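You operate a simulated robot arm through the tools that you are given. There is no shell and no other tool.

You are at the controls of a simulated two-armed robot. One attempt, no reset.

JOB
Run the reel's socket out to the black cradle, lock the reel and switch it on.

Only the result counts: the job must be done as asked and must still hold three seconds after the hand-in. Knocking over, shifting, dropping, spilling or breaking anything else fails it.

ROBOT AND FRAMES
Two 7-joint arms with fingered hands on one trunk that stands fixed in place. Base frame: the origin is at the foot of the trunk, x ahead of it, y to its left, z up. Readings come in mm, degrees, newtons and seconds.
The left shoulder is at [80, 241, 1740], the right one opposite. With the tool pointing down near the work surface each hand reaches from about 100 to 840 mm from the base axis, measured 20 degrees to its own side. Payload 4.9 kg a hand.
The TCP of each hand is the grasp point between the finger pads, 32 mm short of the fingertips. In the tool frame z runs along the fingers and y along their closing line. Largest opening 200 mm; the body of the gripper starts 89 mm behind the TCP. The gripper is a hand of 4 fingers: y runs from the thumb to the fingers, the wrist lies at [0, 0, -267] in the tool frame.
Orientation is told as [roll, pitch, yaw] about the base's x, y, z axes, in that order, counted from this pose: with the fingers straight down and closing along the base's y, the tool's x points along the base's -x, its y along +y and its z along -z.

CONTROLS
- The arms move only by the tool jog_arm. It takes "left_rows", "right_rows" or both (then of equal length, played together; a hand with none holds still); each is one flat list of numbers, 6 for each row, row after row: the shift along the tool's x, y, z in m, then the turn, a rotation vector about the tool's x, y, z in degrees. In form: [tx, ty, tz, wx, wy, wz, tx, ty, tz, wx, wy, wz, ...]. A call has 1 to 20 rows; each row is the pose to reach, as a shift and turn from the pose commanded when the call began, along the tool's axes at that moment. Each row takes 0.2 s and may step no farther than 50 mm and 8.6 degrees from the row before; otherwise, the whole call is refused. Where a pose cannot be reached the arm comes as near as it can. A force on the tool above 40 N (or 10 N above the force at the start of the call, whichever is more), or a blocked arm, ends the call early, and 0.2 s more pass. In this call time passes only in rows, and 0.2 s behind the last. It gives the time, the measured TCP pose, the force on the tool (base axes), the opening and the grip force at its end, in the units of the frame above (readings bear some noise), with the torque about the TCP (base axes, N m) and any sound that the robot's microphone picked up, and new pictures: "pictures" is both (left out), scene, wrist or none (wrist: the cameras of the hands that moved).
- Cameras (640 x 400 px; columns grow to the right, rows downward): "scene" is now at [125.9, -8.5, 1892.5]; the picture's right is [0.03, -1.00, -0.00], its down [-0.78, -0.02, -0.62] and it looks along [0.62, 0.02, -0.78] (base axes); focal length 348 px, centre (320, 200). "left" rides on the left gripper at [-69, -69, -116] in its tool frame; the picture's right is [0.71, -0.71, 0.00], its down [0.54, 0.54, -0.64] and it looks along [0.46, 0.45, 0.77] (tool axes); focal length 226 px, centre (320, 200). "right" rides on the right gripper at [69, -69, -116] in its tool frame; the picture's right is [0.71, 0.71, 0.00], its down [-0.54, 0.54, -0.64] and it looks along [-0.45, 0.45, 0.77] (tool axes); focal length 226 px, centre (320, 200). There is no depth. A picture from a camera that has moved, and an enlarged one, comes with that camera's place and axes in the base frame and with its lens. The place of the scene camera against the robot may be out by one fixed shift of up to 25 mm in any direction.
- raise_lower(by): slides the trunk up (or, below 0, down) by that many mm; the arms and the scene camera ride with it, the base frame stays. It gives what a move gives, with no picture.
- move_fingers(finger1, finger2, finger3, thumb_bend, hand): sets how far each is bent, from 0 (flat) to 1 (curled in); at 0.3 the hand is open as for a grip, at 0.7 the pads meet at the TCP. One left out holds its place. A second passes; each finger stops where it meets its share of the squeeze, and holds until it gets a number again. It is the only way to open and close the hand. It gives what a move gives, with no picture; readings hold the bend of each and the force on the fingers (four entries, about 0 where the hand has none), thumb and palm.
- pan_tilt(pan, tilt): turns the head with the scene camera to pan (to the left, within 86 degrees either way) and tilt (down, from -29 to 69), counted from straight ahead of the robot. It gives what a move gives, and a new picture of the scene camera.
- inspect(camera, box): a new picture of the part [left, top, right, bottom] of that camera's present view, enlarged. It takes no simulated time.
- job_done(): hands the job in; it is judged then, once.

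Places have to be worked out from the pictures, the camera data and where the tool is seen. Open the grippers and draw the arms clear of the work before you hand the job in, unless the task says otherwise.

The tools are called as a command line: name --argument value ..., lists and objects as JSON in quotes. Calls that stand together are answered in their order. jog_arm: Moves the arms, as the interface text tells. Its arguments: {"type":"object","properties":{"left_rows":{"type":"array","items":{"type":"number"}},"right_rows":{"type":"array","items":{"type":"number"}},"pictures":{"type":"string","enum":["both","scene","wrist","none"]}},"required":[]} The other tools are called the same way: raise_lower (by) slides the trunk up or down; move_fingers (finger1, finger2, finger3, thumb_bend, hand) moves the fingers one by one; pan_tilt (pan, tilt) turns the head that bears the scene camera; inspect (camera, box) takes an enlarged picture of a part of a camera's view; job_done () hands the job in.

At the start:

```text
clock: 0.0
left_ee_pos: [458.3, 191.7, 1142.1]
left_tool_rot: [0.1, 0.0, -0.1]
left_force: [0.1, -0.4, 0.1]
left_ft_torque: [-0.01, -0.02, -0.03]
left_opening: 199.5
left_finger_force: 0.1
left_shape: jaw
left_bend: [0.3, 0.3, 0.3, 0.3]
left_finger forces: [0.1, 0.1, 0.1, 0.0, 0.0, 0.0]
right_ee_pos: [617.6, -276.1, 1076.8]
right_tool_rot: [0.0, 0.0, -0.1]
right_force: [0.4, -0.7, 0.7]
right_ft_torque: [0.0, 0.01, 0.01]
right_opening: 200.0
right_finger_force: 0.1
right_shape: jaw
right_bend: [0.3, 0.3, 0.3, 0.3]
right_finger forces: [0.1, 0.0, 0.0, 0.0, 0.1, 0.0]
trunk travel left (down, up): [-648.0, 192.0]
head pan, tilt: [1.6, 51.7]
```

scene: 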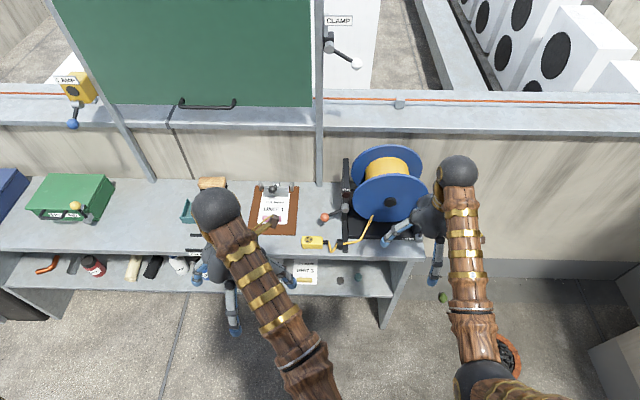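
right: 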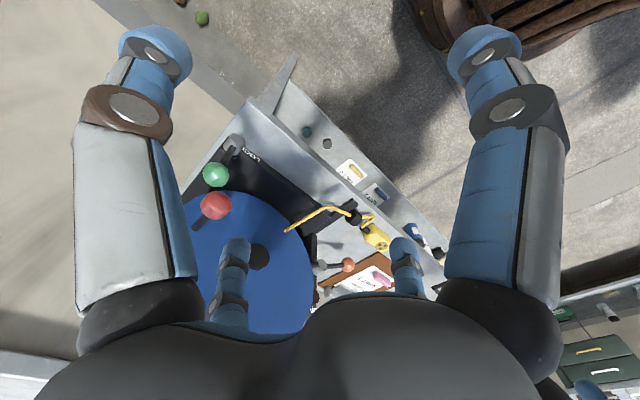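
left: 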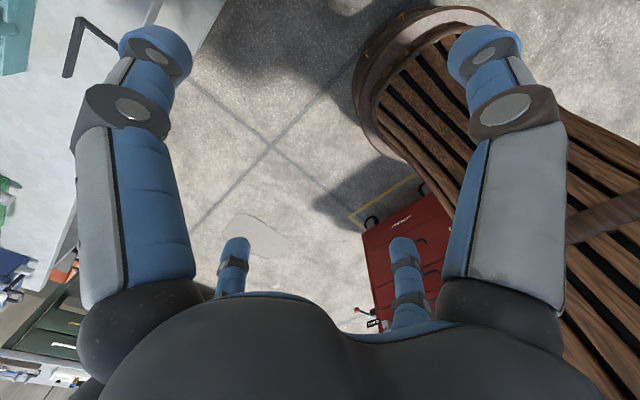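

The pictures show a bench with a blue cable reel, a yellow socket on a cord, levers and switches. I look closer at the parts before moving.

inspect --camera "scene" --box '[290, 130, 450, 260]'

inspect --camera "scene" --box '[0, 50, 220, 240]'

inspect --camera "scene" --box '[170, 150, 330, 300]'

inspect --camera "right" --box '[180, 100, 480, 320]'

inspect --camera "scene" --box '[290, 0, 450, 130]'

```text
3.08 times, centred on (370, 195) of scene
camera zoom: at [125.9, -8.5, 1892.5], right [0.03, -1.0, 0.0], down [-0.78, -0.02, -0.62], along [0.62, 0.02, -0.78], focal length 1070 px, centre (166, 215)
```

zoom: 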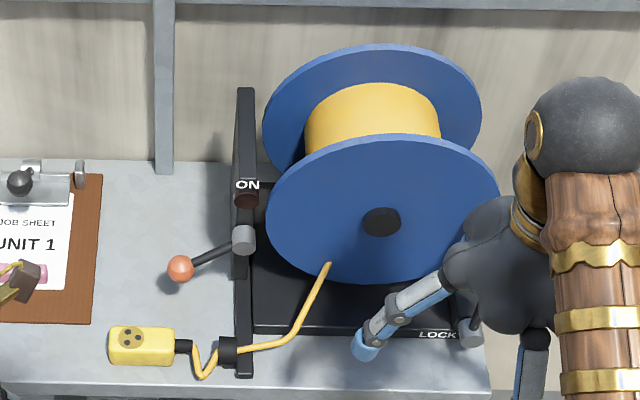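

```text
2.11 times, centred on (110, 145) of scene
camera zoom: at [125.9, -8.5, 1892.5], right [0.03, -1.0, 0.0], down [-0.78, -0.02, -0.62], along [0.62, 0.02, -0.78], focal length 732 px, centre (762, 316)
```

zoom: 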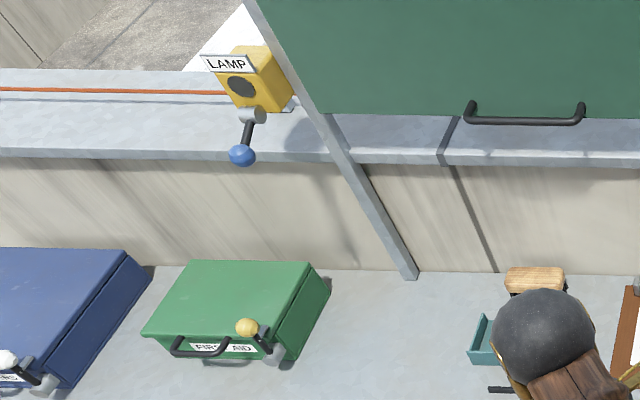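

```text
2.67 times, centred on (250, 225) of scene
camera zoom: at [125.9, -8.5, 1892.5], right [0.03, -1.0, 0.0], down [-0.78, -0.02, -0.62], along [0.62, 0.02, -0.78], focal length 927 px, centre (507, 133)
```

zoom: 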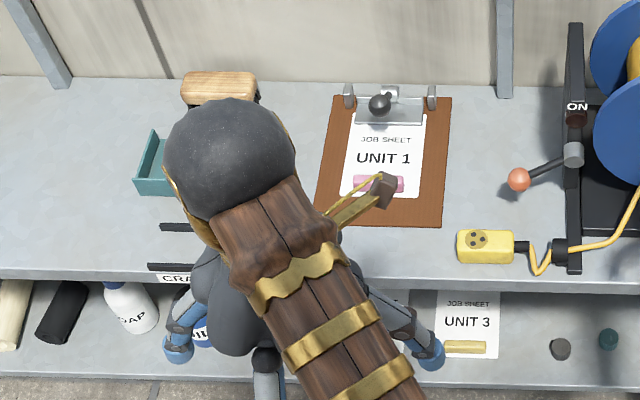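

```text
1.82 times, centred on (330, 210) of right
camera zoom: at [549.8, -345.3, 1192.5], right [-0.71, 0.71, 0.0], down [0.54, 0.54, 0.64], along [0.45, 0.45, -0.77], focal length 411 px, centre (302, 182)
```

zoom: 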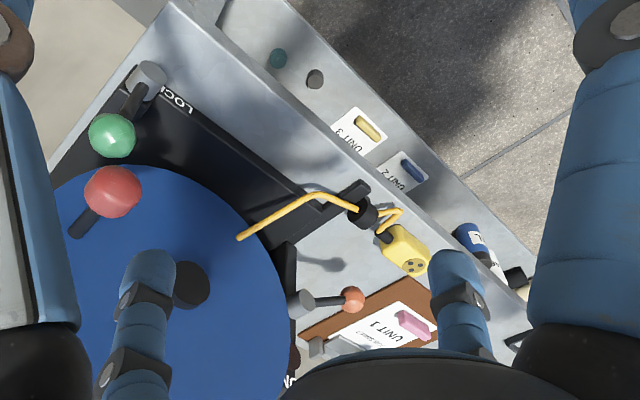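

```text
3.08 times, centred on (370, 65) of scene
camera zoom: at [125.9, -8.5, 1892.5], right [0.03, -1.0, 0.0], down [-0.78, -0.02, -0.62], along [0.62, 0.02, -0.78], focal length 1070 px, centre (166, 615)
```

zoom: 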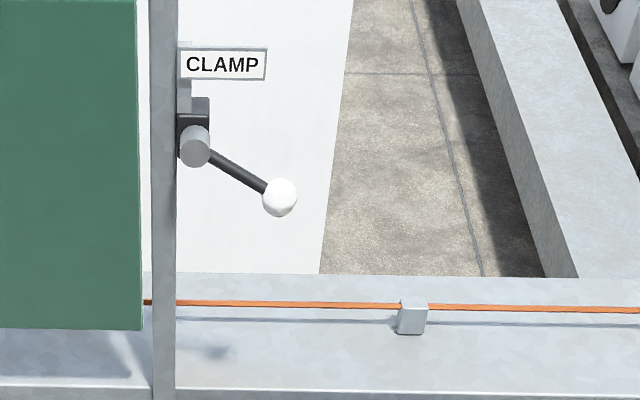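

I need to see the cradle hidden behind the left arm, so I draw the left hand back, up and left.

jog_arm --left_rows '[0.04, 0, -0.02, 0, 0, 0, 0.08, 0.02, -0.04, 0, 0, 0, 0.12, 0.04, -0.06, 0, 0, 0, 0.15, 0.07, -0.08, 0, 0, 0, 0.18, 0.1, -0.1, 0, 0, 0, 0.2, 0.14, -0.1, 0, 0, 0, 0.2, 0.18, -0.1, 0, 0, 0]' --pictures "both"

```text
clock: 1.6
left_ee_pos: [302.3, 364.8, 1153.5]
left_tool_rot: [0.2, -0.2, -0.2]
left_force: [-0.6, 0.0, 0.4]
left_ft_torque: [-0.05, -0.02, -0.01]
left_opening: 200.0
left_finger_force: 0.0
left_shape: jaw
left_bend: [0.3, 0.3, 0.3, 0.3]
left_finger forces: [0.1, 0.0, 0.0, 0.0, 0.0, 0.0]
left hand out of reach, approached as far as the arm can: row 3, 4, 5, 6, 7
right_ee_pos: [615.6, -273.5, 1077.6]
right_tool_rot: [-0.2, 0.0, 0.1]
right_force: [-0.1, 0.4, -0.7]
right_ft_torque: [-0.02, -0.02, -0.03]
right_opening: 200.0
right_finger_force: 0.1
right_shape: jaw
right_bend: [0.3, 0.3, 0.3, 0.3]
right_finger forces: [0.0, 0.0, 0.0, 0.0, 0.1, 0.0]
trunk travel left (down, up): [-648.0, 192.0]
head pan, tilt: [1.6, 51.7]
camera scene: at [124.1, -4.9, 1892.7], right [0.03, -1.0, 0.0], down [-0.78, -0.02, -0.62], along [0.62, 0.02, -0.78], focal length 348 px, centre (320, 200)
camera left: at [372.0, 294.9, 1270.0], right [-0.71, -0.71, 0.0], down [-0.54, 0.54, 0.64], along [-0.45, 0.46, -0.77], focal length 226 px, centre (320, 200)
```

scene: 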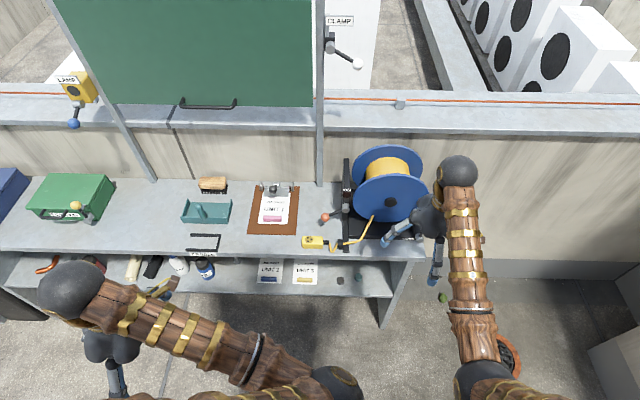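
left: 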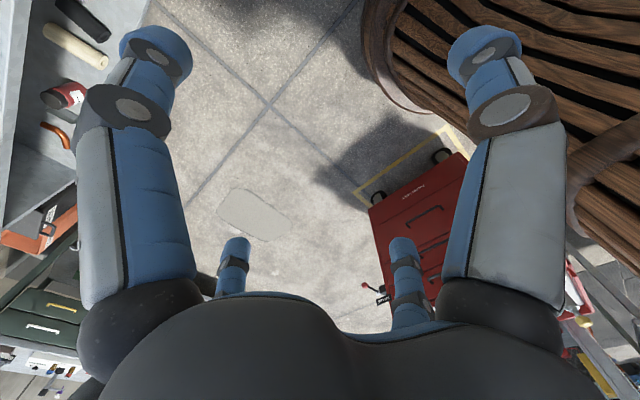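

Now the bench by the cradle label is visible; I enlarge it.

inspect --camera "scene" --box '[160, 170, 270, 260]'

inspect --camera "scene" --box '[290, 140, 450, 260]'

inspect --camera "scene" --box '[240, 170, 350, 260]'

```text
4.44 times, centred on (215, 215) of scene
camera zoom: at [124.1, -4.9, 1892.7], right [0.03, -1.0, 0.0], down [-0.78, -0.02, -0.62], along [0.62, 0.02, -0.78], focal length 1545 px, centre (787, 133)
```

zoom: 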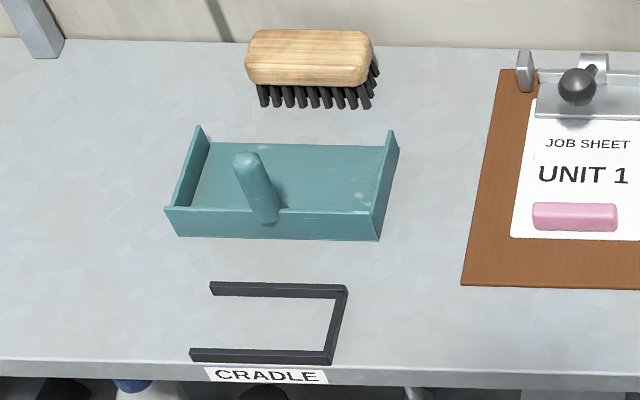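

```text
3.33 times, centred on (370, 200) of scene
camera zoom: at [124.1, -4.9, 1892.7], right [0.03, -1.0, 0.0], down [-0.78, -0.02, -0.62], along [0.62, 0.02, -0.78], focal length 1159 px, centre (153, 200)
```

zoom: 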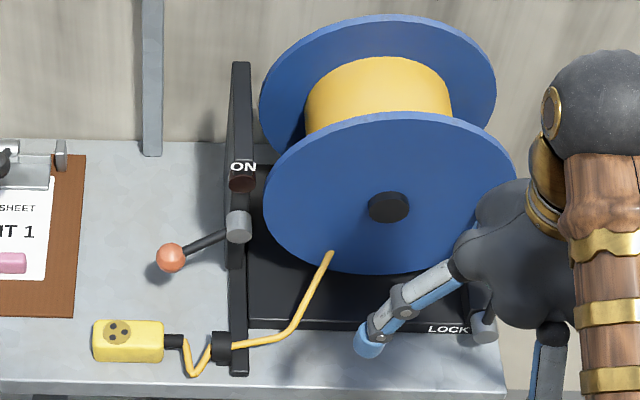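

```text
4.44 times, centred on (295, 215) of scene
camera zoom: at [124.1, -4.9, 1892.7], right [0.03, -1.0, 0.0], down [-0.78, -0.02, -0.62], along [0.62, 0.02, -0.78], focal length 1545 px, centre (431, 133)
```

zoom: 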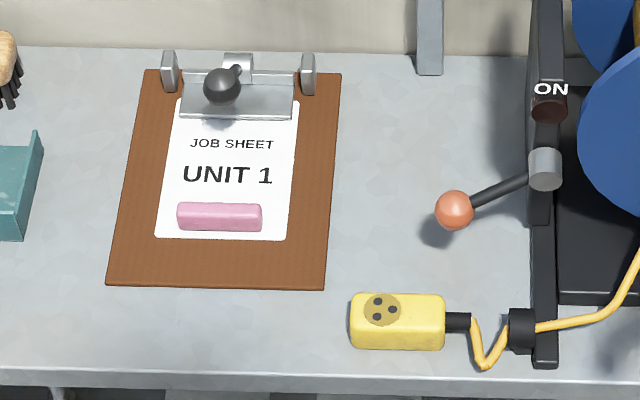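

The cradle is a low black C open to the left on the bench edge. I now draw the right hand up and away to see the reel's lock side.

jog_arm --right_rows '[0, -0.03, -0.04, 0, 0, 0, 0.02, -0.06, -0.08, 0, 0, 0, 0.05, -0.09, -0.1, 0, 0, 0, 0.08, -0.12, -0.12, 0, 0, 0, 0.11, -0.15, -0.12, 0, 0, 0, 0.14, -0.18, -0.12, 0, 0, 0]' --pictures "both"

inspect --camera "scene" --box '[310, 140, 450, 260]'

inspect --camera "right" --box '[160, 60, 480, 320]'

```text
refused: row 2 steps farther than a row can; nothing moved
```

```text
3.33 times, centred on (380, 200) of scene
camera zoom: at [124.1, -4.9, 1892.7], right [0.03, -1.0, 0.0], down [-0.78, -0.02, -0.62], along [0.62, 0.02, -0.78], focal length 1159 px, centre (120, 200)
```

zoom: 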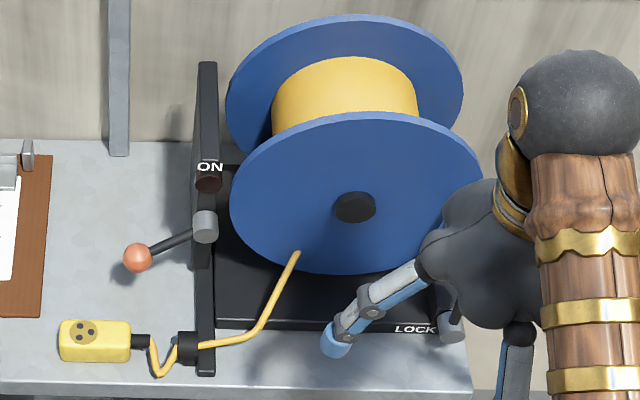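

```text
1.54 times, centred on (320, 190) of right
camera zoom: at [548.6, -343.1, 1193.8], right [-0.71, 0.71, 0.0], down [0.54, 0.54, 0.64], along [0.46, 0.45, -0.77], focal length 348 px, centre (320, 215)
```

zoom: 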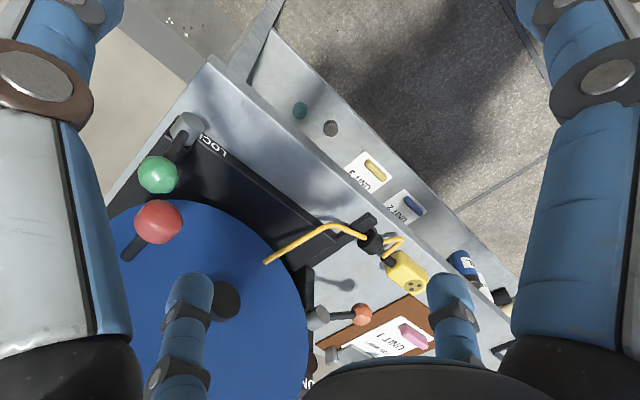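

The step was too long; I resend it with smaller steps.

jog_arm --right_rows '[0, -0.02, -0.03, 0, 0, 0, 0.02, -0.04, -0.06, 0, 0, 0, 0.04, -0.06, -0.09, 0, 0, 0, 0.07, -0.09, -0.11, 0, 0, 0, 0.1, -0.12, -0.12, 0, 0, 0, 0.13, -0.15, -0.12, 0, 0, 0, 0.16, -0.18, -0.12, 0, 0, 0, 0.18, -0.22, -0.12, 0, 0, 0]' --pictures "both"

inspect --camera "scene" --box '[310, 140, 450, 260]'

inspect --camera "right" --box '[160, 60, 480, 320]'

```text
clock: 3.4
left_ee_pos: [303.2, 360.3, 1156.6]
left_tool_rot: [0.5, 0.0, -0.1]
left_force: [-0.8, 0.0, -0.1]
left_ft_torque: [-0.01, -0.03, -0.03]
left_opening: 199.9
left_finger_force: 0.0
left_shape: jaw
left_bend: [0.3, 0.3, 0.3, 0.3]
left_finger forces: [0.0, 0.0, 0.0, 0.0, 0.1, 0.1]
right_ee_pos: [435.4, -498.8, 1196.4]
right_tool_rot: [0.2, -0.1, 0.0]
right_force: [-0.1, 0.5, -0.8]
right_ft_torque: [0.01, 0.02, 0.02]
right_opening: 199.7
right_finger_force: 0.1
right_shape: jaw
right_bend: [0.3, 0.3, 0.3, 0.3]
right_finger forces: [0.1, 0.1, 0.1, 0.1, 0.0, 0.0]
trunk travel left (down, up): [-648.0, 192.0]
head pan, tilt: [1.6, 51.7]
camera scene: at [123.4, -11.5, 1892.6], right [0.03, -1.0, 0.0], down [-0.78, -0.02, -0.62], along [0.62, 0.02, -0.78], focal length 348 px, centre (320, 200)
camera right: at [367.8, -567.1, 1311.3], right [-0.71, 0.71, 0.0], down [0.54, 0.54, 0.64], along [0.46, 0.46, -0.76], focal length 226 px, centre (320, 200)
```

scene: 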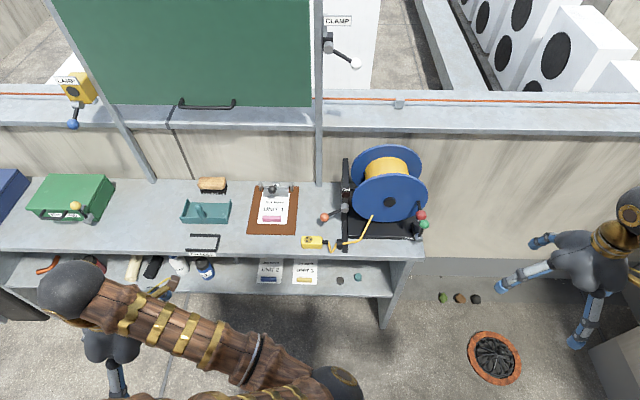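
right: 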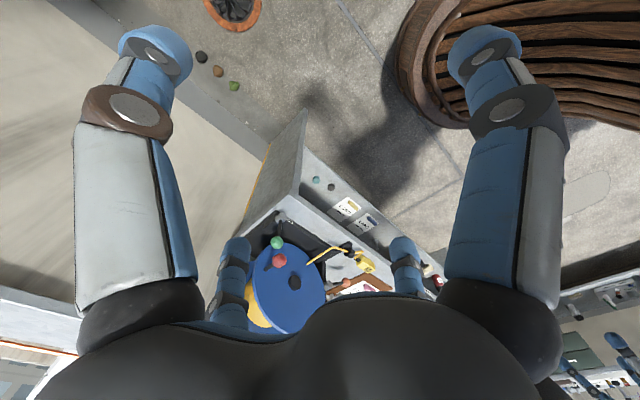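

```text
3.33 times, centred on (380, 200) of scene
camera zoom: at [123.4, -11.5, 1892.6], right [0.03, -1.0, 0.0], down [-0.78, -0.02, -0.62], along [0.62, 0.02, -0.78], focal length 1159 px, centre (120, 200)
```

zoom: 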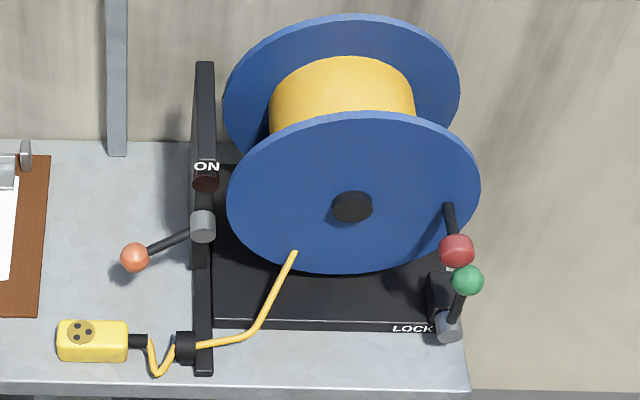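

```text
1.54 times, centred on (320, 190) of right
camera zoom: at [367.8, -567.1, 1311.3], right [-0.71, 0.71, 0.0], down [0.54, 0.54, 0.64], along [0.46, 0.46, -0.76], focal length 348 px, centre (320, 215)
```

zoom: 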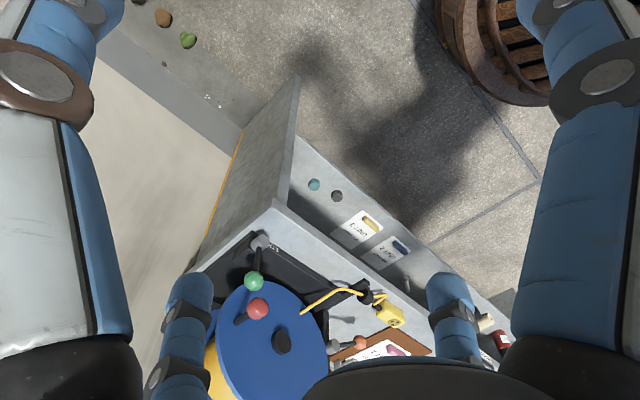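

Triangulating, the lock ball is about [741,-328,970] with pivot [743,-328,888], the reel crank ball [747,-310,1008], the socket about [738,25,855]. I move the right hand so its camera gets a close look at the lock lever.

jog_arm --right_rows '[-0.036, 0.013, 0.02, 0, 0, 0, -0.072, 0.027, 0.04, 0, 0, 0, -0.108, 0.04, 0.062, 0, 0, 0, -0.145, 0.054, 0.083, 0, 0, 0, -0.181, 0.068, 0.103, 0, 0, 0, -0.217, 0.081, 0.124, 0, 0, 0]' --pictures "both"

inspect --camera "right" --box '[180, 60, 460, 290]'

inspect --camera "scene" --box '[310, 140, 450, 260]'

```text
clock: 4.8
left_ee_pos: [306.8, 362.3, 1154.5]
left_tool_rot: [0.4, 0.1, -0.1]
left_force: [-0.1, 0.3, 0.6]
left_ft_torque: [0.01, 0.06, 0.0]
left_opening: 199.8
left_finger_force: 0.0
left_shape: jaw
left_bend: [0.3, 0.3, 0.3, 0.3]
left_finger forces: [0.0, 0.1, 0.1, 0.0, 0.1, 0.0]
right_ee_pos: [657.6, -414.2, 1069.9]
right_tool_rot: [0.1, 0.0, -0.1]
right_force: [-0.3, 0.2, 0.0]
right_ft_torque: [0.03, 0.05, 0.01]
right_opening: 199.9
right_finger_force: 0.0
right_shape: jaw
right_bend: [0.3, 0.3, 0.3, 0.3]
right_finger forces: [0.0, 0.0, 0.0, 0.0, 0.1, 0.0]
trunk travel left (down, up): [-648.0, 192.0]
head pan, tilt: [1.6, 51.7]
camera scene: at [128.5, -7.6, 1892.4], right [0.03, -1.0, 0.0], down [-0.79, -0.02, -0.62], along [0.62, 0.02, -0.79], focal length 348 px, centre (320, 200)
camera right: at [588.9, -483.5, 1186.0], right [-0.71, 0.71, 0.0], down [0.54, 0.54, 0.64], along [0.45, 0.45, -0.77], focal length 226 px, centre (320, 200)
```

scene: 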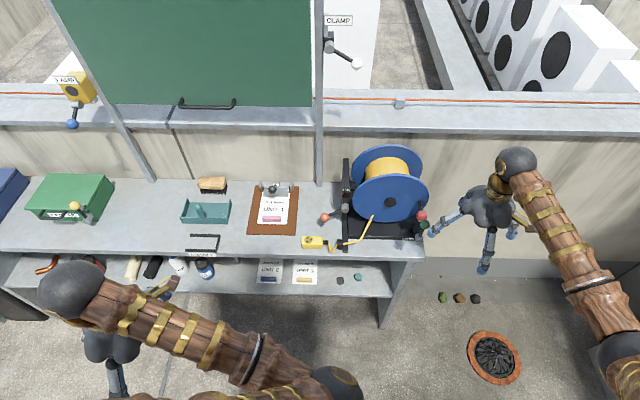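
right: 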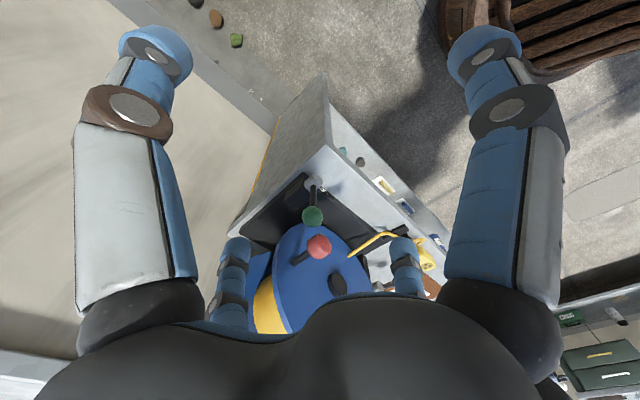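

```text
1.74 times, centred on (320, 175) of right
camera zoom: at [588.9, -483.5, 1186.0], right [-0.71, 0.71, 0.0], down [0.54, 0.54, 0.64], along [0.45, 0.45, -0.77], focal length 393 px, centre (320, 244)
```

zoom: 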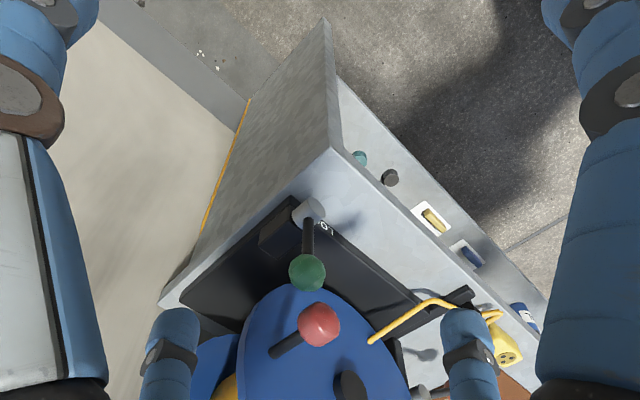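

```text
3.33 times, centred on (380, 200) of scene
camera zoom: at [128.5, -7.6, 1892.4], right [0.03, -1.0, 0.0], down [-0.79, -0.02, -0.62], along [0.62, 0.02, -0.79], focal length 1159 px, centre (120, 200)
```

zoom: 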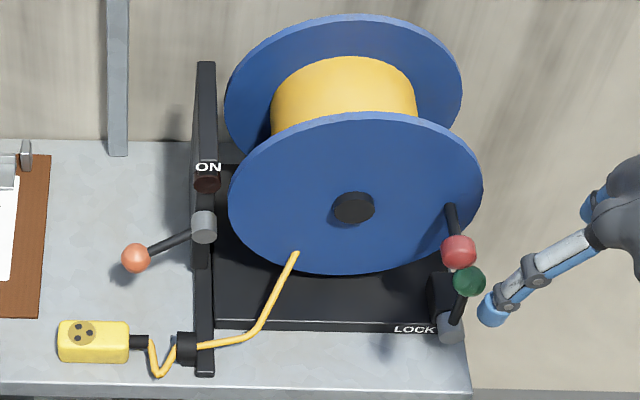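

The lock lever stands upright on a front-facing pivot and the ON lever points left from its pivot. Before grasping I check which finger is where on the left hand by bending finger1 and finger2.

move_fingers --hand "left" --finger1 0.6 --finger2 0.0

inspect --camera "left" --box '[0, 0, 640, 400]'

```text
clock: 5.8
left_ee_pos: [304.8, 361.2, 1154.5]
left_tool_rot: [0.3, -0.1, -0.1]
left_force: [-0.6, -0.2, 0.6]
left_ft_torque: [-0.06, -0.01, -0.02]
left_opening: 100.3
left_finger_force: 0.0
left_shape: fingers
left_bend: [0.6, 0.01, 0.3, 0.3]
left_finger forces: [0.0, 0.0, 0.1, 0.0, 0.1, 0.0]
right_ee_pos: [653.6, -414.5, 1070.9]
right_tool_rot: [0.0, 0.1, 0.0]
right_force: [0.5, 0.0, -0.1]
right_ft_torque: [0.02, 0.01, 0.02]
right_opening: 199.8
right_finger_force: 0.0
right_shape: jaw
right_bend: [0.3, 0.3, 0.3, 0.3]
right_finger forces: [0.0, 0.0, 0.0, 0.0, 0.0, 0.0]
trunk travel left (down, up): [-648.0, 192.0]
head pan, tilt: [1.6, 51.7]
```

```text
1.00 times, centred on (320, 200) of left (not enlarged: the box is as wide or as high as the picture)
camera zoom: at [373.0, 292.1, 1270.3], right [-0.71, -0.71, 0.0], down [-0.54, 0.54, 0.65], along [-0.45, 0.46, -0.76], focal length 226 px, centre (320, 200)
```

zoom: 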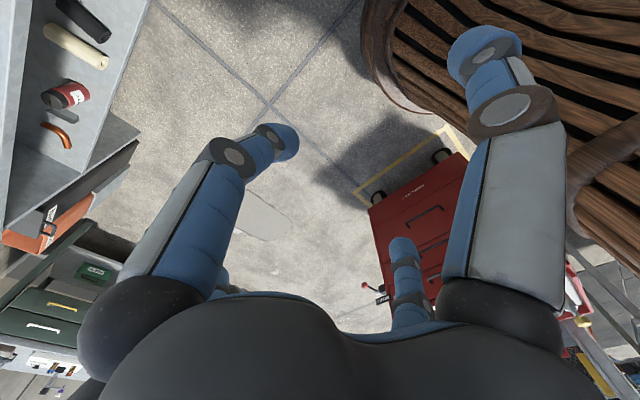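

Finger1 sits on the hand's far (base +x) side, finger3 on the near side, thumb at −y. I'll pinch the socket across x with fingers 1 and 3, thumb and finger2 flat; first I bring the hand forward.

move_fingers --hand "left" --finger1 0.42 --finger2 0.0 --finger3 0.42 --thumb_bend 0.0

jog_arm --left_rows '[-0.045, 0, 0, 0, 0, 0, -0.09, 0, 0, 0, 0, 0, -0.135, 0, 0, 0, 0, 0, -0.18, 0, 0, 0, 0, 0, -0.22, 0, 0, 0, 0, 0]' --pictures "none"

```text
clock: 6.8
left_ee_pos: [305.0, 361.6, 1155.7]
left_tool_rot: [0.3, -0.1, -0.1]
left_force: [0.4, 0.5, 0.0]
left_ft_torque: [-0.04, 0.03, 0.02]
left_opening: 150.1
left_finger_force: 0.0
left_shape: fingers
left_bend: [0.42, 0.01, 0.42, 0.0]
left_finger forces: [0.1, 0.0, 0.0, 0.0, 0.0, 0.1]
right_ee_pos: [655.2, -414.0, 1070.1]
right_tool_rot: [-0.1, 0.0, 0.1]
right_force: [-0.4, -0.5, -0.4]
right_ft_torque: [0.03, 0.02, 0.03]
right_opening: 200.2
right_finger_force: 0.2
right_shape: jaw
right_bend: [0.3, 0.3, 0.3, 0.3]
right_finger forces: [0.0, 0.0, 0.0, 0.0, 0.1, 0.0]
trunk travel left (down, up): [-648.0, 192.0]
head pan, tilt: [1.6, 51.7]
```

```text
clock: 8.0
left_ee_pos: [469.6, 325.8, 1104.8]
left_tool_rot: [0.3, -0.3, -0.1]
left_force: [0.5, -0.1, 0.0]
left_ft_torque: [-0.02, 0.0, 0.0]
left_opening: 150.5
left_finger_force: 0.0
left_shape: fingers
left_bend: [0.42, 0.01, 0.42, 0.0]
left_finger forces: [0.0, 0.1, 0.0, 0.0, 0.0, 0.1]
left hand out of reach, approached as far as the arm can: row 1, 2, 3, 4, 5
right_ee_pos: [655.6, -413.7, 1071.0]
right_tool_rot: [0.0, 0.0, 0.1]
right_force: [0.0, 0.5, -0.7]
right_ft_torque: [-0.01, 0.0, 0.03]
right_opening: 199.9
right_finger_force: 0.1
right_shape: jaw
right_bend: [0.3, 0.3, 0.3, 0.3]
right_finger forces: [0.0, 0.1, 0.0, 0.1, 0.0, 0.1]
trunk travel left (down, up): [-648.0, 192.0]
head pan, tilt: [1.6, 51.7]
```

The command sits above reach; I now descend and come over towards the socket, staying high (TCP z≈1050), curling the thumb to see how it lies.

move_fingers --hand "left" --thumb_bend 1.0

jog_arm --left_rows '[0, 0, 0.045, 0, 0, 0, 0, 0, 0.09, 0, 0, 0, -0.02, -0.02, 0.13, 0, 0, 0, -0.045, -0.05, 0.15, 0, 0, 0, -0.07, -0.085, 0.165, 0, 0, 0, -0.1, -0.12, 0.175, 0, 0, 0, -0.13, -0.155, 0.18, 0, 0, 0, -0.16, -0.19, 0.18, 0, 0, 0]' --pictures "both"

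```text
clock: 9.0
left_ee_pos: [469.6, 324.1, 1104.8]
left_tool_rot: [0.4, -0.4, -0.1]
left_force: [0.7, 0.9, -0.2]
left_ft_torque: [0.0, -0.03, 0.03]
left_opening: 93.9
left_finger_force: 0.0
left_shape: fingers
left_bend: [0.42, 0.01, 0.42, 1.0]
left_finger forces: [0.0, 0.0, 0.0, 0.0, 0.0, 0.1]
right_ee_pos: [654.8, -416.2, 1070.1]
right_tool_rot: [0.0, 0.0, 0.0]
right_force: [-0.6, -0.3, -0.6]
right_ft_torque: [0.05, -0.03, 0.02]
right_opening: 200.0
right_finger_force: 0.1
right_shape: jaw
right_bend: [0.3, 0.3, 0.3, 0.3]
right_finger forces: [0.0, 0.0, 0.0, 0.0, 0.1, 0.0]
trunk travel left (down, up): [-648.0, 192.0]
head pan, tilt: [1.6, 51.7]
```

```text
clock: 10.8
left_ee_pos: [571.8, 182.8, 928.9]
left_tool_rot: [0.0, 0.0, 0.0]
left_force: [-0.7, -0.1, -0.5]
left_ft_torque: [-0.02, -0.02, 0.01]
left_opening: 94.0
left_finger_force: 0.1
left_shape: fingers
left_bend: [0.42, 0.01, 0.42, 1.0]
left_finger forces: [0.0, 0.0, 0.0, 0.0, 0.0, 0.0]
left hand out of reach, approached as far as the arm can: row 7, 8
right_ee_pos: [654.8, -415.6, 1071.1]
right_tool_rot: [0.0, 0.0, 0.0]
right_force: [0.2, -0.9, 0.3]
right_ft_torque: [0.02, 0.01, 0.01]
right_opening: 199.9
right_finger_force: 0.0
right_shape: jaw
right_bend: [0.3, 0.3, 0.3, 0.3]
right_finger forces: [0.2, 0.1, 0.2, 0.0, 0.1, 0.1]
trunk travel left (down, up): [-648.0, 192.0]
head pan, tilt: [1.6, 51.7]
camera scene: at [125.6, -7.9, 1892.6], right [0.03, -1.0, 0.0], down [-0.78, -0.02, -0.62], along [0.62, 0.02, -0.78], focal length 348 px, centre (320, 200)
camera left: at [641.6, 112.8, 1045.4], right [-0.71, -0.71, 0.0], down [-0.54, 0.54, 0.64], along [-0.45, 0.45, -0.77], focal length 226 px, centre (320, 200)
```

scene: 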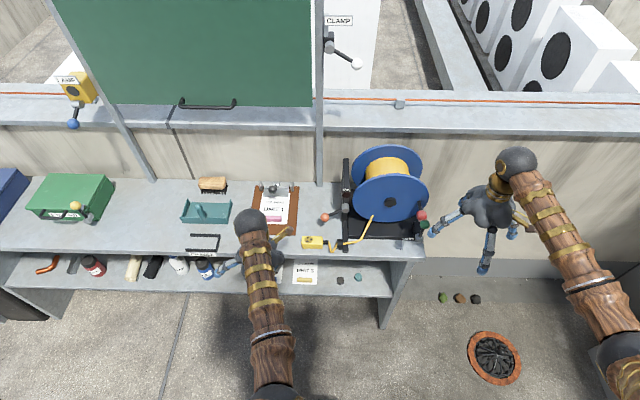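
left: 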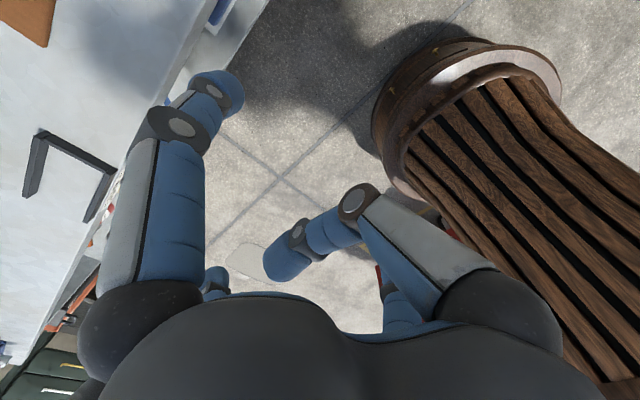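

The arms run out of reach low and far with the trunk this high, so I'll retract both hands, then lower the trunk in steps.

jog_arm --left_rows '[0.02, 0.01, -0.04, 0, 0, 0, 0.04, 0.02, -0.08, 0, 0, 0, 0.07, 0.035, -0.115, 0, 0, 0, 0.1, 0.045, -0.15, 0, 0, 0, 0.125, 0.055, -0.18, 0, 0, 0, 0.152, 0.067, -0.201, 0, 0, 0]' --right_rows '[0.03, -0.005, -0.013, 0, 0, 0, 0.065, -0.01, -0.026, 0, 0, 0, 0.1, -0.015, -0.04, 0, 0, 0, 0.135, -0.02, -0.053, 0, 0, 0, 0.17, -0.027, -0.066, 0, 0, 0, 0.205, -0.035, -0.079, 0, 0, 0]' --pictures "none"

raise_lower --by -150

```text
clock: 12.2
left_ee_pos: [417.2, 245.4, 1127.6]
left_tool_rot: [0.0, 0.0, -0.2]
left_force: [-0.1, -0.5, -0.4]
left_ft_torque: [0.0, -0.01, 0.01]
left_opening: 93.8
left_finger_force: 0.0
left_shape: fingers
left_bend: [0.42, 0.01, 0.42, 1.0]
left_finger forces: [0.0, 0.0, 0.0, 0.1, 0.0, 0.0]
right_ee_pos: [447.4, -450.3, 1151.6]
right_tool_rot: [0.1, -0.1, -0.1]
right_force: [0.4, 0.0, 0.7]
right_ft_torque: [0.0, -0.06, 0.01]
right_opening: 199.9
right_finger_force: 0.0
right_shape: jaw
right_bend: [0.3, 0.3, 0.3, 0.3]
right_finger forces: [0.1, 0.0, 0.1, 0.0, 0.0, 0.1]
trunk travel left (down, up): [-648.0, 192.0]
head pan, tilt: [1.6, 51.7]
```

```text
clock: 13.9
left_ee_pos: [420.8, 246.5, 978.3]
left_tool_rot: [-0.1, 0.0, 0.0]
left_force: [-0.9, -0.9, 0.1]
left_ft_torque: [0.01, -0.02, -0.02]
left_opening: 94.1
left_finger_force: 0.1
left_shape: fingers
left_bend: [0.42, 0.01, 0.42, 1.0]
left_finger forces: [0.1, 0.0, 0.0, 0.1, 0.1, 0.0]
right_ee_pos: [448.0, -448.9, 1001.6]
right_tool_rot: [0.0, 0.0, 0.0]
right_force: [1.0, -0.4, 0.4]
right_ft_torque: [-0.01, 0.01, 0.0]
right_opening: 199.9
right_finger_force: 0.1
right_shape: jaw
right_bend: [0.3, 0.3, 0.3, 0.3]
right_finger forces: [0.1, 0.0, 0.1, 0.0, 0.0, 0.1]
trunk travel left (down, up): [-498.0, 342.0]
head pan, tilt: [1.6, 51.7]
```

Clear so far. I lower a further 210 mm and then lift the hands back above bench height.

raise_lower --by -210

jog_arm --left_rows '[0, 0, -0.045, 0, 0, 0, 0, 0, -0.09, 0, 0, 0, 0, 0, -0.135, 0, 0, 0, 0, 0, -0.18, 0, 0, 0, 0, 0, -0.225, 0, 0, 0, 0, 0, -0.27, 0, 0, 0]' --right_rows '[0, 0, -0.045, 0, 0, 0, 0, 0, -0.09, 0, 0, 0, 0, 0, -0.135, 0, 0, 0, 0, 0, -0.18, 0, 0, 0, 0, 0, -0.225, 0, 0, 0, 0, 0, -0.27, 0, 0, 0]' --pictures "scene"

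```text
clock: 16.2
left_ee_pos: [420.5, 246.7, 767.9]
left_tool_rot: [0.0, 0.0, 0.0]
left_force: [-0.1, -0.5, -0.3]
left_ft_torque: [0.0, 0.02, -0.02]
left_opening: 94.0
left_finger_force: 0.1
left_shape: fingers
left_bend: [0.42, 0.01, 0.42, 1.0]
left_finger forces: [0.0, 0.1, 0.1, 0.0, 0.0, 0.0]
right_ee_pos: [448.9, -448.8, 791.3]
right_tool_rot: [-0.1, 0.0, 0.0]
right_force: [1.2, -0.1, -0.7]
right_ft_torque: [0.02, 0.01, -0.01]
right_opening: 199.7
right_finger_force: 0.0
right_shape: jaw
right_bend: [0.3, 0.3, 0.3, 0.3]
right_finger forces: [0.0, 0.0, 0.0, 0.1, 0.0, 0.0]
trunk travel left (down, up): [-288.0, 552.0]
head pan, tilt: [1.6, 51.7]
```

```text
clock: 17.6
left_ee_pos: [404.7, 197.0, 999.4]
left_tool_rot: [0.2, -0.1, 0.0]
left_force: [0.0, -0.8, 0.9]
left_ft_torque: [-0.01, -0.01, 0.01]
left_opening: 94.0
left_finger_force: 0.0
left_shape: fingers
left_bend: [0.42, 0.01, 0.42, 1.0]
left_finger forces: [0.0, 0.1, 0.1, 0.0, 0.0, 0.1]
left hand out of reach, approached as far as the arm can: row 3, 4, 5, 6
right_ee_pos: [447.9, -449.0, 1061.9]
right_tool_rot: [0.0, -0.1, 0.1]
right_force: [-0.2, 0.1, 0.0]
right_ft_torque: [0.02, 0.01, 0.02]
right_opening: 200.1
right_finger_force: 0.1
right_shape: jaw
right_bend: [0.3, 0.3, 0.3, 0.3]
right_finger forces: [0.0, 0.0, 0.1, 0.0, 0.0, 0.0]
trunk travel left (down, up): [-288.0, 552.0]
head pan, tilt: [1.6, 51.7]
camera scene: at [125.0, -8.1, 1532.4], right [0.03, -1.0, 0.0], down [-0.78, -0.02, -0.62], along [0.62, 0.02, -0.78], focal length 348 px, centre (320, 200)
```

scene: 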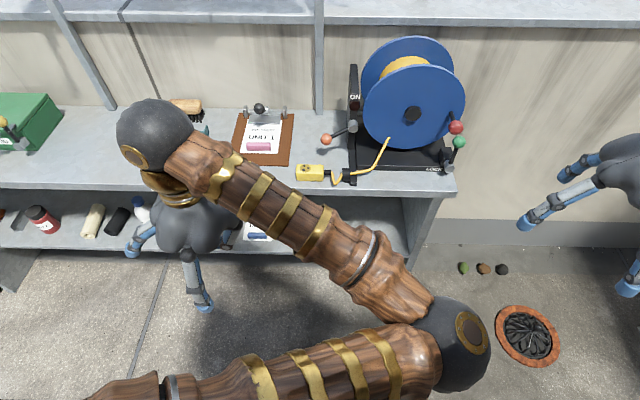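

The scene shows the left elbow folded across but clear. I now move the left hand forward above the bench towards the socket in checked stages.

jog_arm --left_rows '[-0.04, 0, -0.01, 0, 0, 0, -0.08, -0.01, -0.02, 0, 0, 0, -0.12, -0.02, -0.03, 0, 0, 0, -0.16, -0.03, -0.03, 0, 0, 0, -0.2, -0.05, -0.03, 0, 0, 0]' --pictures "both"

```text
clock: 18.8
left_ee_pos: [537.5, 93.6, 992.6]
left_tool_rot: [0.2, -0.1, 0.0]
left_force: [-0.3, -0.2, 0.2]
left_ft_torque: [0.05, 0.04, 0.02]
left_opening: 94.1
left_finger_force: 0.0
left_shape: fingers
left_bend: [0.42, 0.01, 0.42, 1.0]
left_finger forces: [0.0, 0.0, 0.1, 0.0, 0.1, 0.1]
left hand out of reach, approached as far as the arm can: row 1, 2, 3, 4, 5
right_ee_pos: [448.9, -449.7, 1060.3]
right_tool_rot: [0.0, 0.0, 0.0]
right_force: [0.4, 1.4, 0.6]
right_ft_torque: [0.03, 0.0, 0.02]
right_opening: 200.1
right_finger_force: 0.0
right_shape: jaw
right_bend: [0.3, 0.3, 0.3, 0.3]
right_finger forces: [0.0, 0.0, 0.1, 0.0, 0.1, 0.1]
trunk travel left (down, up): [-288.0, 552.0]
head pan, tilt: [1.6, 51.7]
camera scene: at [126.4, -9.3, 1532.5], right [0.03, -1.0, 0.0], down [-0.78, -0.02, -0.62], along [0.62, 0.02, -0.78], focal length 348 px, centre (320, 200)
camera left: at [605.7, 25.0, 1109.0], right [-0.71, -0.71, 0.0], down [-0.54, 0.54, 0.64], along [-0.45, 0.46, -0.77], focal length 226 px, centre (320, 200)
```

scene: 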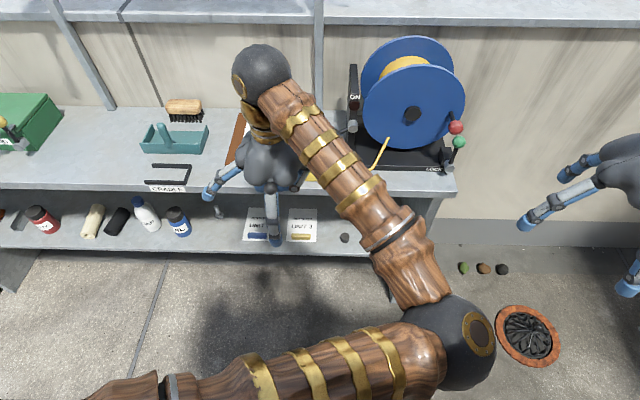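
left: 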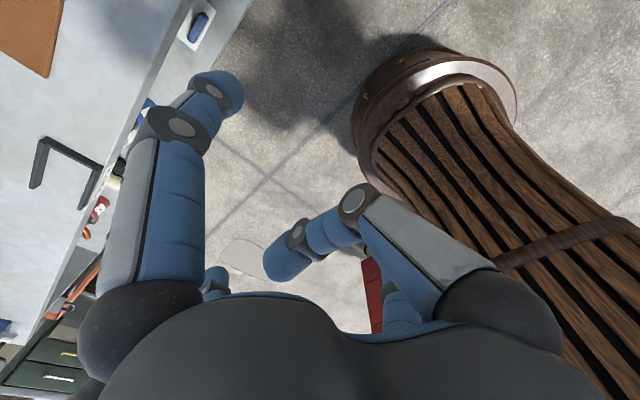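

The arm lags its commanded height; I command lower and further forward to see whether it follows properly.

jog_arm --left_rows '[-0.02, 0.0, 0.02, 0, 0, 0, -0.05, 0.0, 0.03, 0, 0, 0, -0.08, 0.0, 0.04, 0, 0, 0]' --pictures "none"

```text
clock: 19.6
left_ee_pos: [575.0, 72.3, 941.5]
left_tool_rot: [0.2, -0.2, -0.1]
left_force: [-0.3, 1.2, 0.3]
left_ft_torque: [-0.01, 0.03, 0.02]
left_opening: 94.1
left_finger_force: 0.0
left_shape: fingers
left_bend: [0.42, 0.01, 0.42, 1.0]
left_finger forces: [0.1, 0.1, 0.0, 0.1, 0.1, 0.0]
left hand out of reach, approached as far as the arm can: row 1, 2, 3
right_ee_pos: [449.4, -449.3, 1061.1]
right_tool_rot: [0.1, 0.0, 0.0]
right_force: [-0.3, 0.1, -0.4]
right_ft_torque: [-0.04, 0.02, -0.01]
right_opening: 200.0
right_finger_force: 0.1
right_shape: jaw
right_bend: [0.3, 0.3, 0.3, 0.3]
right_finger forces: [0.0, 0.0, 0.0, 0.0, 0.0, 0.1]
trunk travel left (down, up): [-288.0, 552.0]
head pan, tilt: [1.6, 51.7]
```

It seems the wrist bend limits the arm when the forearm is too level. I raise the trunk again by 120 so the arm can stretch out over the bench, and will use the trunk for the final descent.

raise_lower --by 120

jog_arm --left_rows '[-0.04, 0.0, 0.0, 0, 0, 0, -0.08, 0.0, 0.0, 0, 0, 0, -0.1, 0.0, 0.02, 0, 0, 0]' --pictures "scene"

```text
clock: 21.1
left_ee_pos: [573.9, 71.8, 1060.8]
left_tool_rot: [0.1, -0.2, -0.2]
left_force: [-0.7, -0.5, -0.2]
left_ft_torque: [0.02, 0.0, -0.01]
left_opening: 93.6
left_finger_force: 0.0
left_shape: fingers
left_bend: [0.42, 0.01, 0.42, 1.0]
left_finger forces: [0.0, 0.0, 0.1, 0.0, 0.1, 0.0]
right_ee_pos: [448.8, -449.7, 1180.0]
right_tool_rot: [0.1, 0.1, 0.0]
right_force: [0.5, 0.4, 0.6]
right_ft_torque: [-0.01, 0.01, -0.03]
right_opening: 200.0
right_finger_force: 0.1
right_shape: jaw
right_bend: [0.3, 0.3, 0.3, 0.3]
right_finger forces: [0.1, 0.0, 0.0, 0.1, 0.1, 0.1]
trunk travel left (down, up): [-408.0, 432.0]
head pan, tilt: [1.6, 51.7]
```

```text
clock: 21.9
left_ee_pos: [603.6, 40.4, 1028.9]
left_tool_rot: [0.2, -0.2, 0.0]
left_force: [0.0, -0.1, -0.7]
left_ft_torque: [0.01, 0.0, 0.02]
left_opening: 93.8
left_finger_force: 0.0
left_shape: fingers
left_bend: [0.42, 0.01, 0.42, 1.0]
left_finger forces: [0.0, 0.0, 0.1, 0.0, 0.0, 0.0]
left hand out of reach, approached as far as the arm can: row 1, 2, 3
right_ee_pos: [449.0, -449.5, 1180.8]
right_tool_rot: [-0.1, 0.0, 0.0]
right_force: [0.3, 0.0, 1.3]
right_ft_torque: [-0.01, -0.01, -0.01]
right_opening: 199.8
right_finger_force: 0.1
right_shape: jaw
right_bend: [0.3, 0.3, 0.3, 0.3]
right_finger forces: [0.0, 0.0, 0.0, 0.0, 0.0, 0.0]
trunk travel left (down, up): [-408.0, 432.0]
head pan, tilt: [1.6, 51.7]
camera scene: at [126.2, -8.6, 1652.5], right [0.03, -1.0, 0.0], down [-0.78, -0.02, -0.62], along [0.62, 0.02, -0.78], focal length 348 px, centre (320, 200)
```

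scene: 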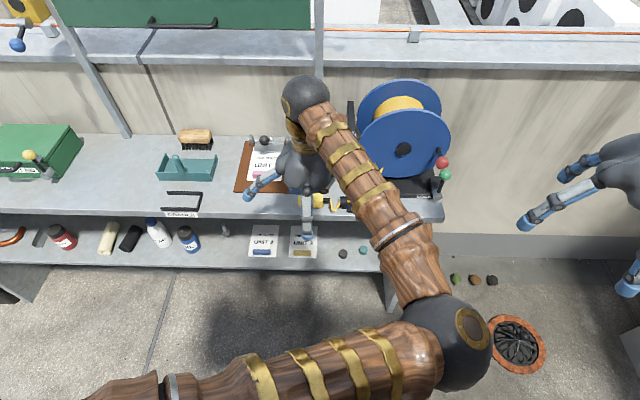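

The elbow has folded inward to a limit. I'll back the left hand out to its own side and lower, to unfold the arm into its starting posture.

jog_arm --left_rows '[0.03, 0.03, 0.0, 0, 0, 0, 0.06, 0.06, 0.01, 0, 0, 0, 0.09, 0.09, 0.03, 0, 0, 0, 0.11, 0.12, 0.06, 0, 0, 0, 0.12, 0.15, 0.09, 0, 0, 0, 0.13, 0.18, 0.12, 0, 0, 0]' --pictures "scene"

```text
clock: 23.3
left_ee_pos: [471.2, 219.6, 907.6]
left_tool_rot: [0.0, -0.1, -0.1]
left_force: [0.1, -0.2, -0.2]
left_ft_torque: [0.03, 0.0, -0.01]
left_opening: 94.0
left_finger_force: 0.1
left_shape: fingers
left_bend: [0.42, 0.01, 0.42, 1.0]
left_finger forces: [0.0, 0.0, 0.0, 0.0, 0.0, 0.0]
right_ee_pos: [448.2, -449.4, 1180.4]
right_tool_rot: [0.0, 0.0, 0.0]
right_force: [0.7, -1.1, -0.2]
right_ft_torque: [-0.02, -0.01, -0.01]
right_opening: 200.1
right_finger_force: 0.0
right_shape: jaw
right_bend: [0.3, 0.3, 0.3, 0.3]
right_finger forces: [0.0, 0.1, 0.1, 0.0, 0.0, 0.1]
trunk travel left (down, up): [-408.0, 432.0]
head pan, tilt: [1.6, 51.7]
camera scene: at [126.2, -7.1, 1652.6], right [0.03, -1.0, 0.0], down [-0.78, -0.02, -0.62], along [0.62, 0.02, -0.78], focal length 348 px, centre (320, 200)
```

scene: 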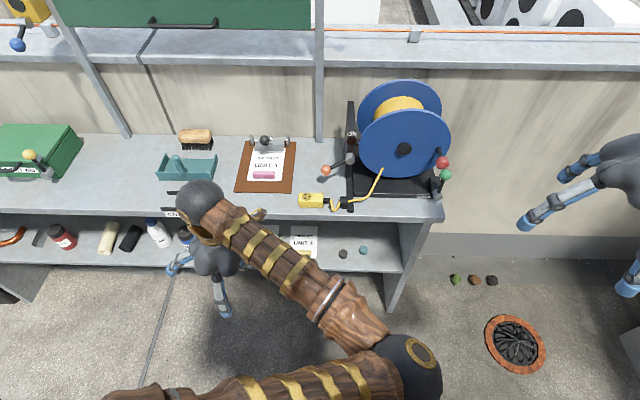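

That pose was reached cleanly. Now I raise the trunk 100 (carrying the hands up) and stretch the left arm forward on its own side.

raise_lower --by 100

jog_arm --left_rows '[-0.04, 0.01, 0.0, 0, 0, 0, -0.08, 0.02, 0.0, 0, 0, 0, -0.12, 0.03, 0.0, 0, 0, 0, -0.16, 0.03, 0.0, 0, 0, 0, -0.19, 0.03, 0.0, 0, 0, 0]' --pictures "scene"

```text
clock: 24.6
left_ee_pos: [471.4, 218.8, 1010.1]
left_tool_rot: [0.1, -0.1, -0.2]
left_force: [-0.8, 0.5, -0.1]
left_ft_torque: [-0.02, 0.0, -0.03]
left_opening: 93.9
left_finger_force: 0.1
left_shape: fingers
left_bend: [0.42, 0.01, 0.42, 1.0]
left_finger forces: [0.1, 0.0, 0.1, 0.0, 0.0, 0.0]
right_ee_pos: [449.1, -449.0, 1281.9]
right_tool_rot: [0.1, -0.1, 0.0]
right_force: [0.6, 0.1, -0.4]
right_ft_torque: [-0.01, 0.02, 0.01]
right_opening: 199.8
right_finger_force: 0.1
right_shape: jaw
right_bend: [0.3, 0.3, 0.3, 0.3]
right_finger forces: [0.0, 0.0, 0.0, 0.0, 0.0, 0.0]
trunk travel left (down, up): [-508.0, 332.0]
head pan, tilt: [1.6, 51.7]
```

```text
clock: 25.8
left_ee_pos: [534.6, 208.1, 981.0]
left_tool_rot: [0.1, 0.0, -0.1]
left_force: [-0.7, -0.6, 0.2]
left_ft_torque: [0.01, -0.03, 0.01]
left_opening: 93.9
left_finger_force: 0.2
left_shape: fingers
left_bend: [0.42, 0.0, 0.42, 1.0]
left_finger forces: [0.0, 0.0, 0.0, 0.1, 0.0, 0.1]
left hand out of reach, approached as far as the arm can: row 2, 3, 4, 5
right_ee_pos: [448.5, -448.5, 1281.0]
right_tool_rot: [0.0, 0.0, 0.0]
right_force: [1.0, -0.3, 0.2]
right_ft_torque: [-0.03, 0.0, -0.01]
right_opening: 200.0
right_finger_force: 0.0
right_shape: jaw
right_bend: [0.3, 0.3, 0.3, 0.3]
right_finger forces: [0.0, 0.0, 0.0, 0.0, 0.0, 0.0]
trunk travel left (down, up): [-508.0, 332.0]
head pan, tilt: [1.6, 51.7]
camera scene: at [125.8, -7.2, 1752.5], right [0.03, -1.0, 0.0], down [-0.78, -0.02, -0.62], along [0.62, 0.02, -0.78], focal length 348 px, centre (320, 200)
```

scene: 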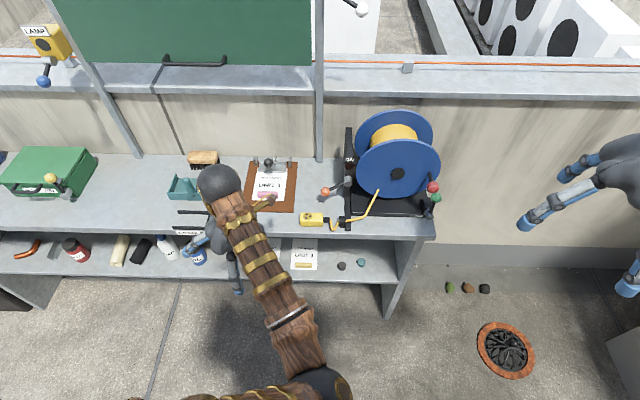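

The limit looks like the wrist bend with the elbow hanging low. I'll raise the trunk, fully straighten the arm forward‑down, then sweep it up along full extension, and later lower with the trunk.

raise_lower --by 140

jog_arm --left_rows '[0, 0, 0.045, 0, 0, 0, 0, 0, 0.09, 0, 0, 0, -0.01, 0, 0.135, 0, 0, 0, -0.025, 0, 0.17, 0, 0, 0, -0.045, 0, 0.195, 0, 0, 0]' --pictures "none"

```text
clock: 27.5
left_ee_pos: [533.8, 207.0, 1121.1]
left_tool_rot: [0.2, 0.0, -0.1]
left_force: [-0.6, 0.0, 0.4]
left_ft_torque: [-0.01, 0.03, 0.02]
left_opening: 94.2
left_finger_force: 0.0
left_shape: fingers
left_bend: [0.42, 0.0, 0.42, 1.0]
left_finger forces: [0.1, 0.0, 0.0, 0.0, 0.0, 0.1]
right_ee_pos: [449.6, -450.6, 1419.2]
right_tool_rot: [0.0, 0.0, 0.1]
right_force: [-0.1, 0.7, 0.7]
right_ft_torque: [0.0, 0.0, 0.0]
right_opening: 199.9
right_finger_force: 0.1
right_shape: jaw
right_bend: [0.3, 0.3, 0.3, 0.3]
right_finger forces: [0.0, 0.0, 0.0, 0.0, 0.1, 0.0]
trunk travel left (down, up): [-648.0, 192.0]
head pan, tilt: [1.6, 51.7]
```

```text
clock: 28.7
left_ee_pos: [566.2, 208.1, 941.8]
left_tool_rot: [-0.1, 0.1, -0.1]
left_force: [-0.8, 0.1, -1.1]
left_ft_torque: [0.0, -0.02, -0.03]
left_opening: 94.0
left_finger_force: 0.0
left_shape: fingers
left_bend: [0.42, 0.0, 0.42, 1.0]
left_finger forces: [0.1, 0.1, 0.0, 0.1, 0.1, 0.0]
left hand out of reach, approached as far as the arm can: row 5
right_ee_pos: [447.9, -447.0, 1422.9]
right_tool_rot: [-0.2, 0.0, 0.0]
right_force: [0.0, 0.8, 0.2]
right_ft_torque: [-0.03, -0.03, 0.01]
right_opening: 200.0
right_finger_force: 0.0
right_shape: jaw
right_bend: [0.3, 0.3, 0.3, 0.3]
right_finger forces: [0.0, 0.0, 0.0, 0.1, 0.0, 0.0]
trunk travel left (down, up): [-648.0, 192.0]
head pan, tilt: [1.6, 51.7]
```

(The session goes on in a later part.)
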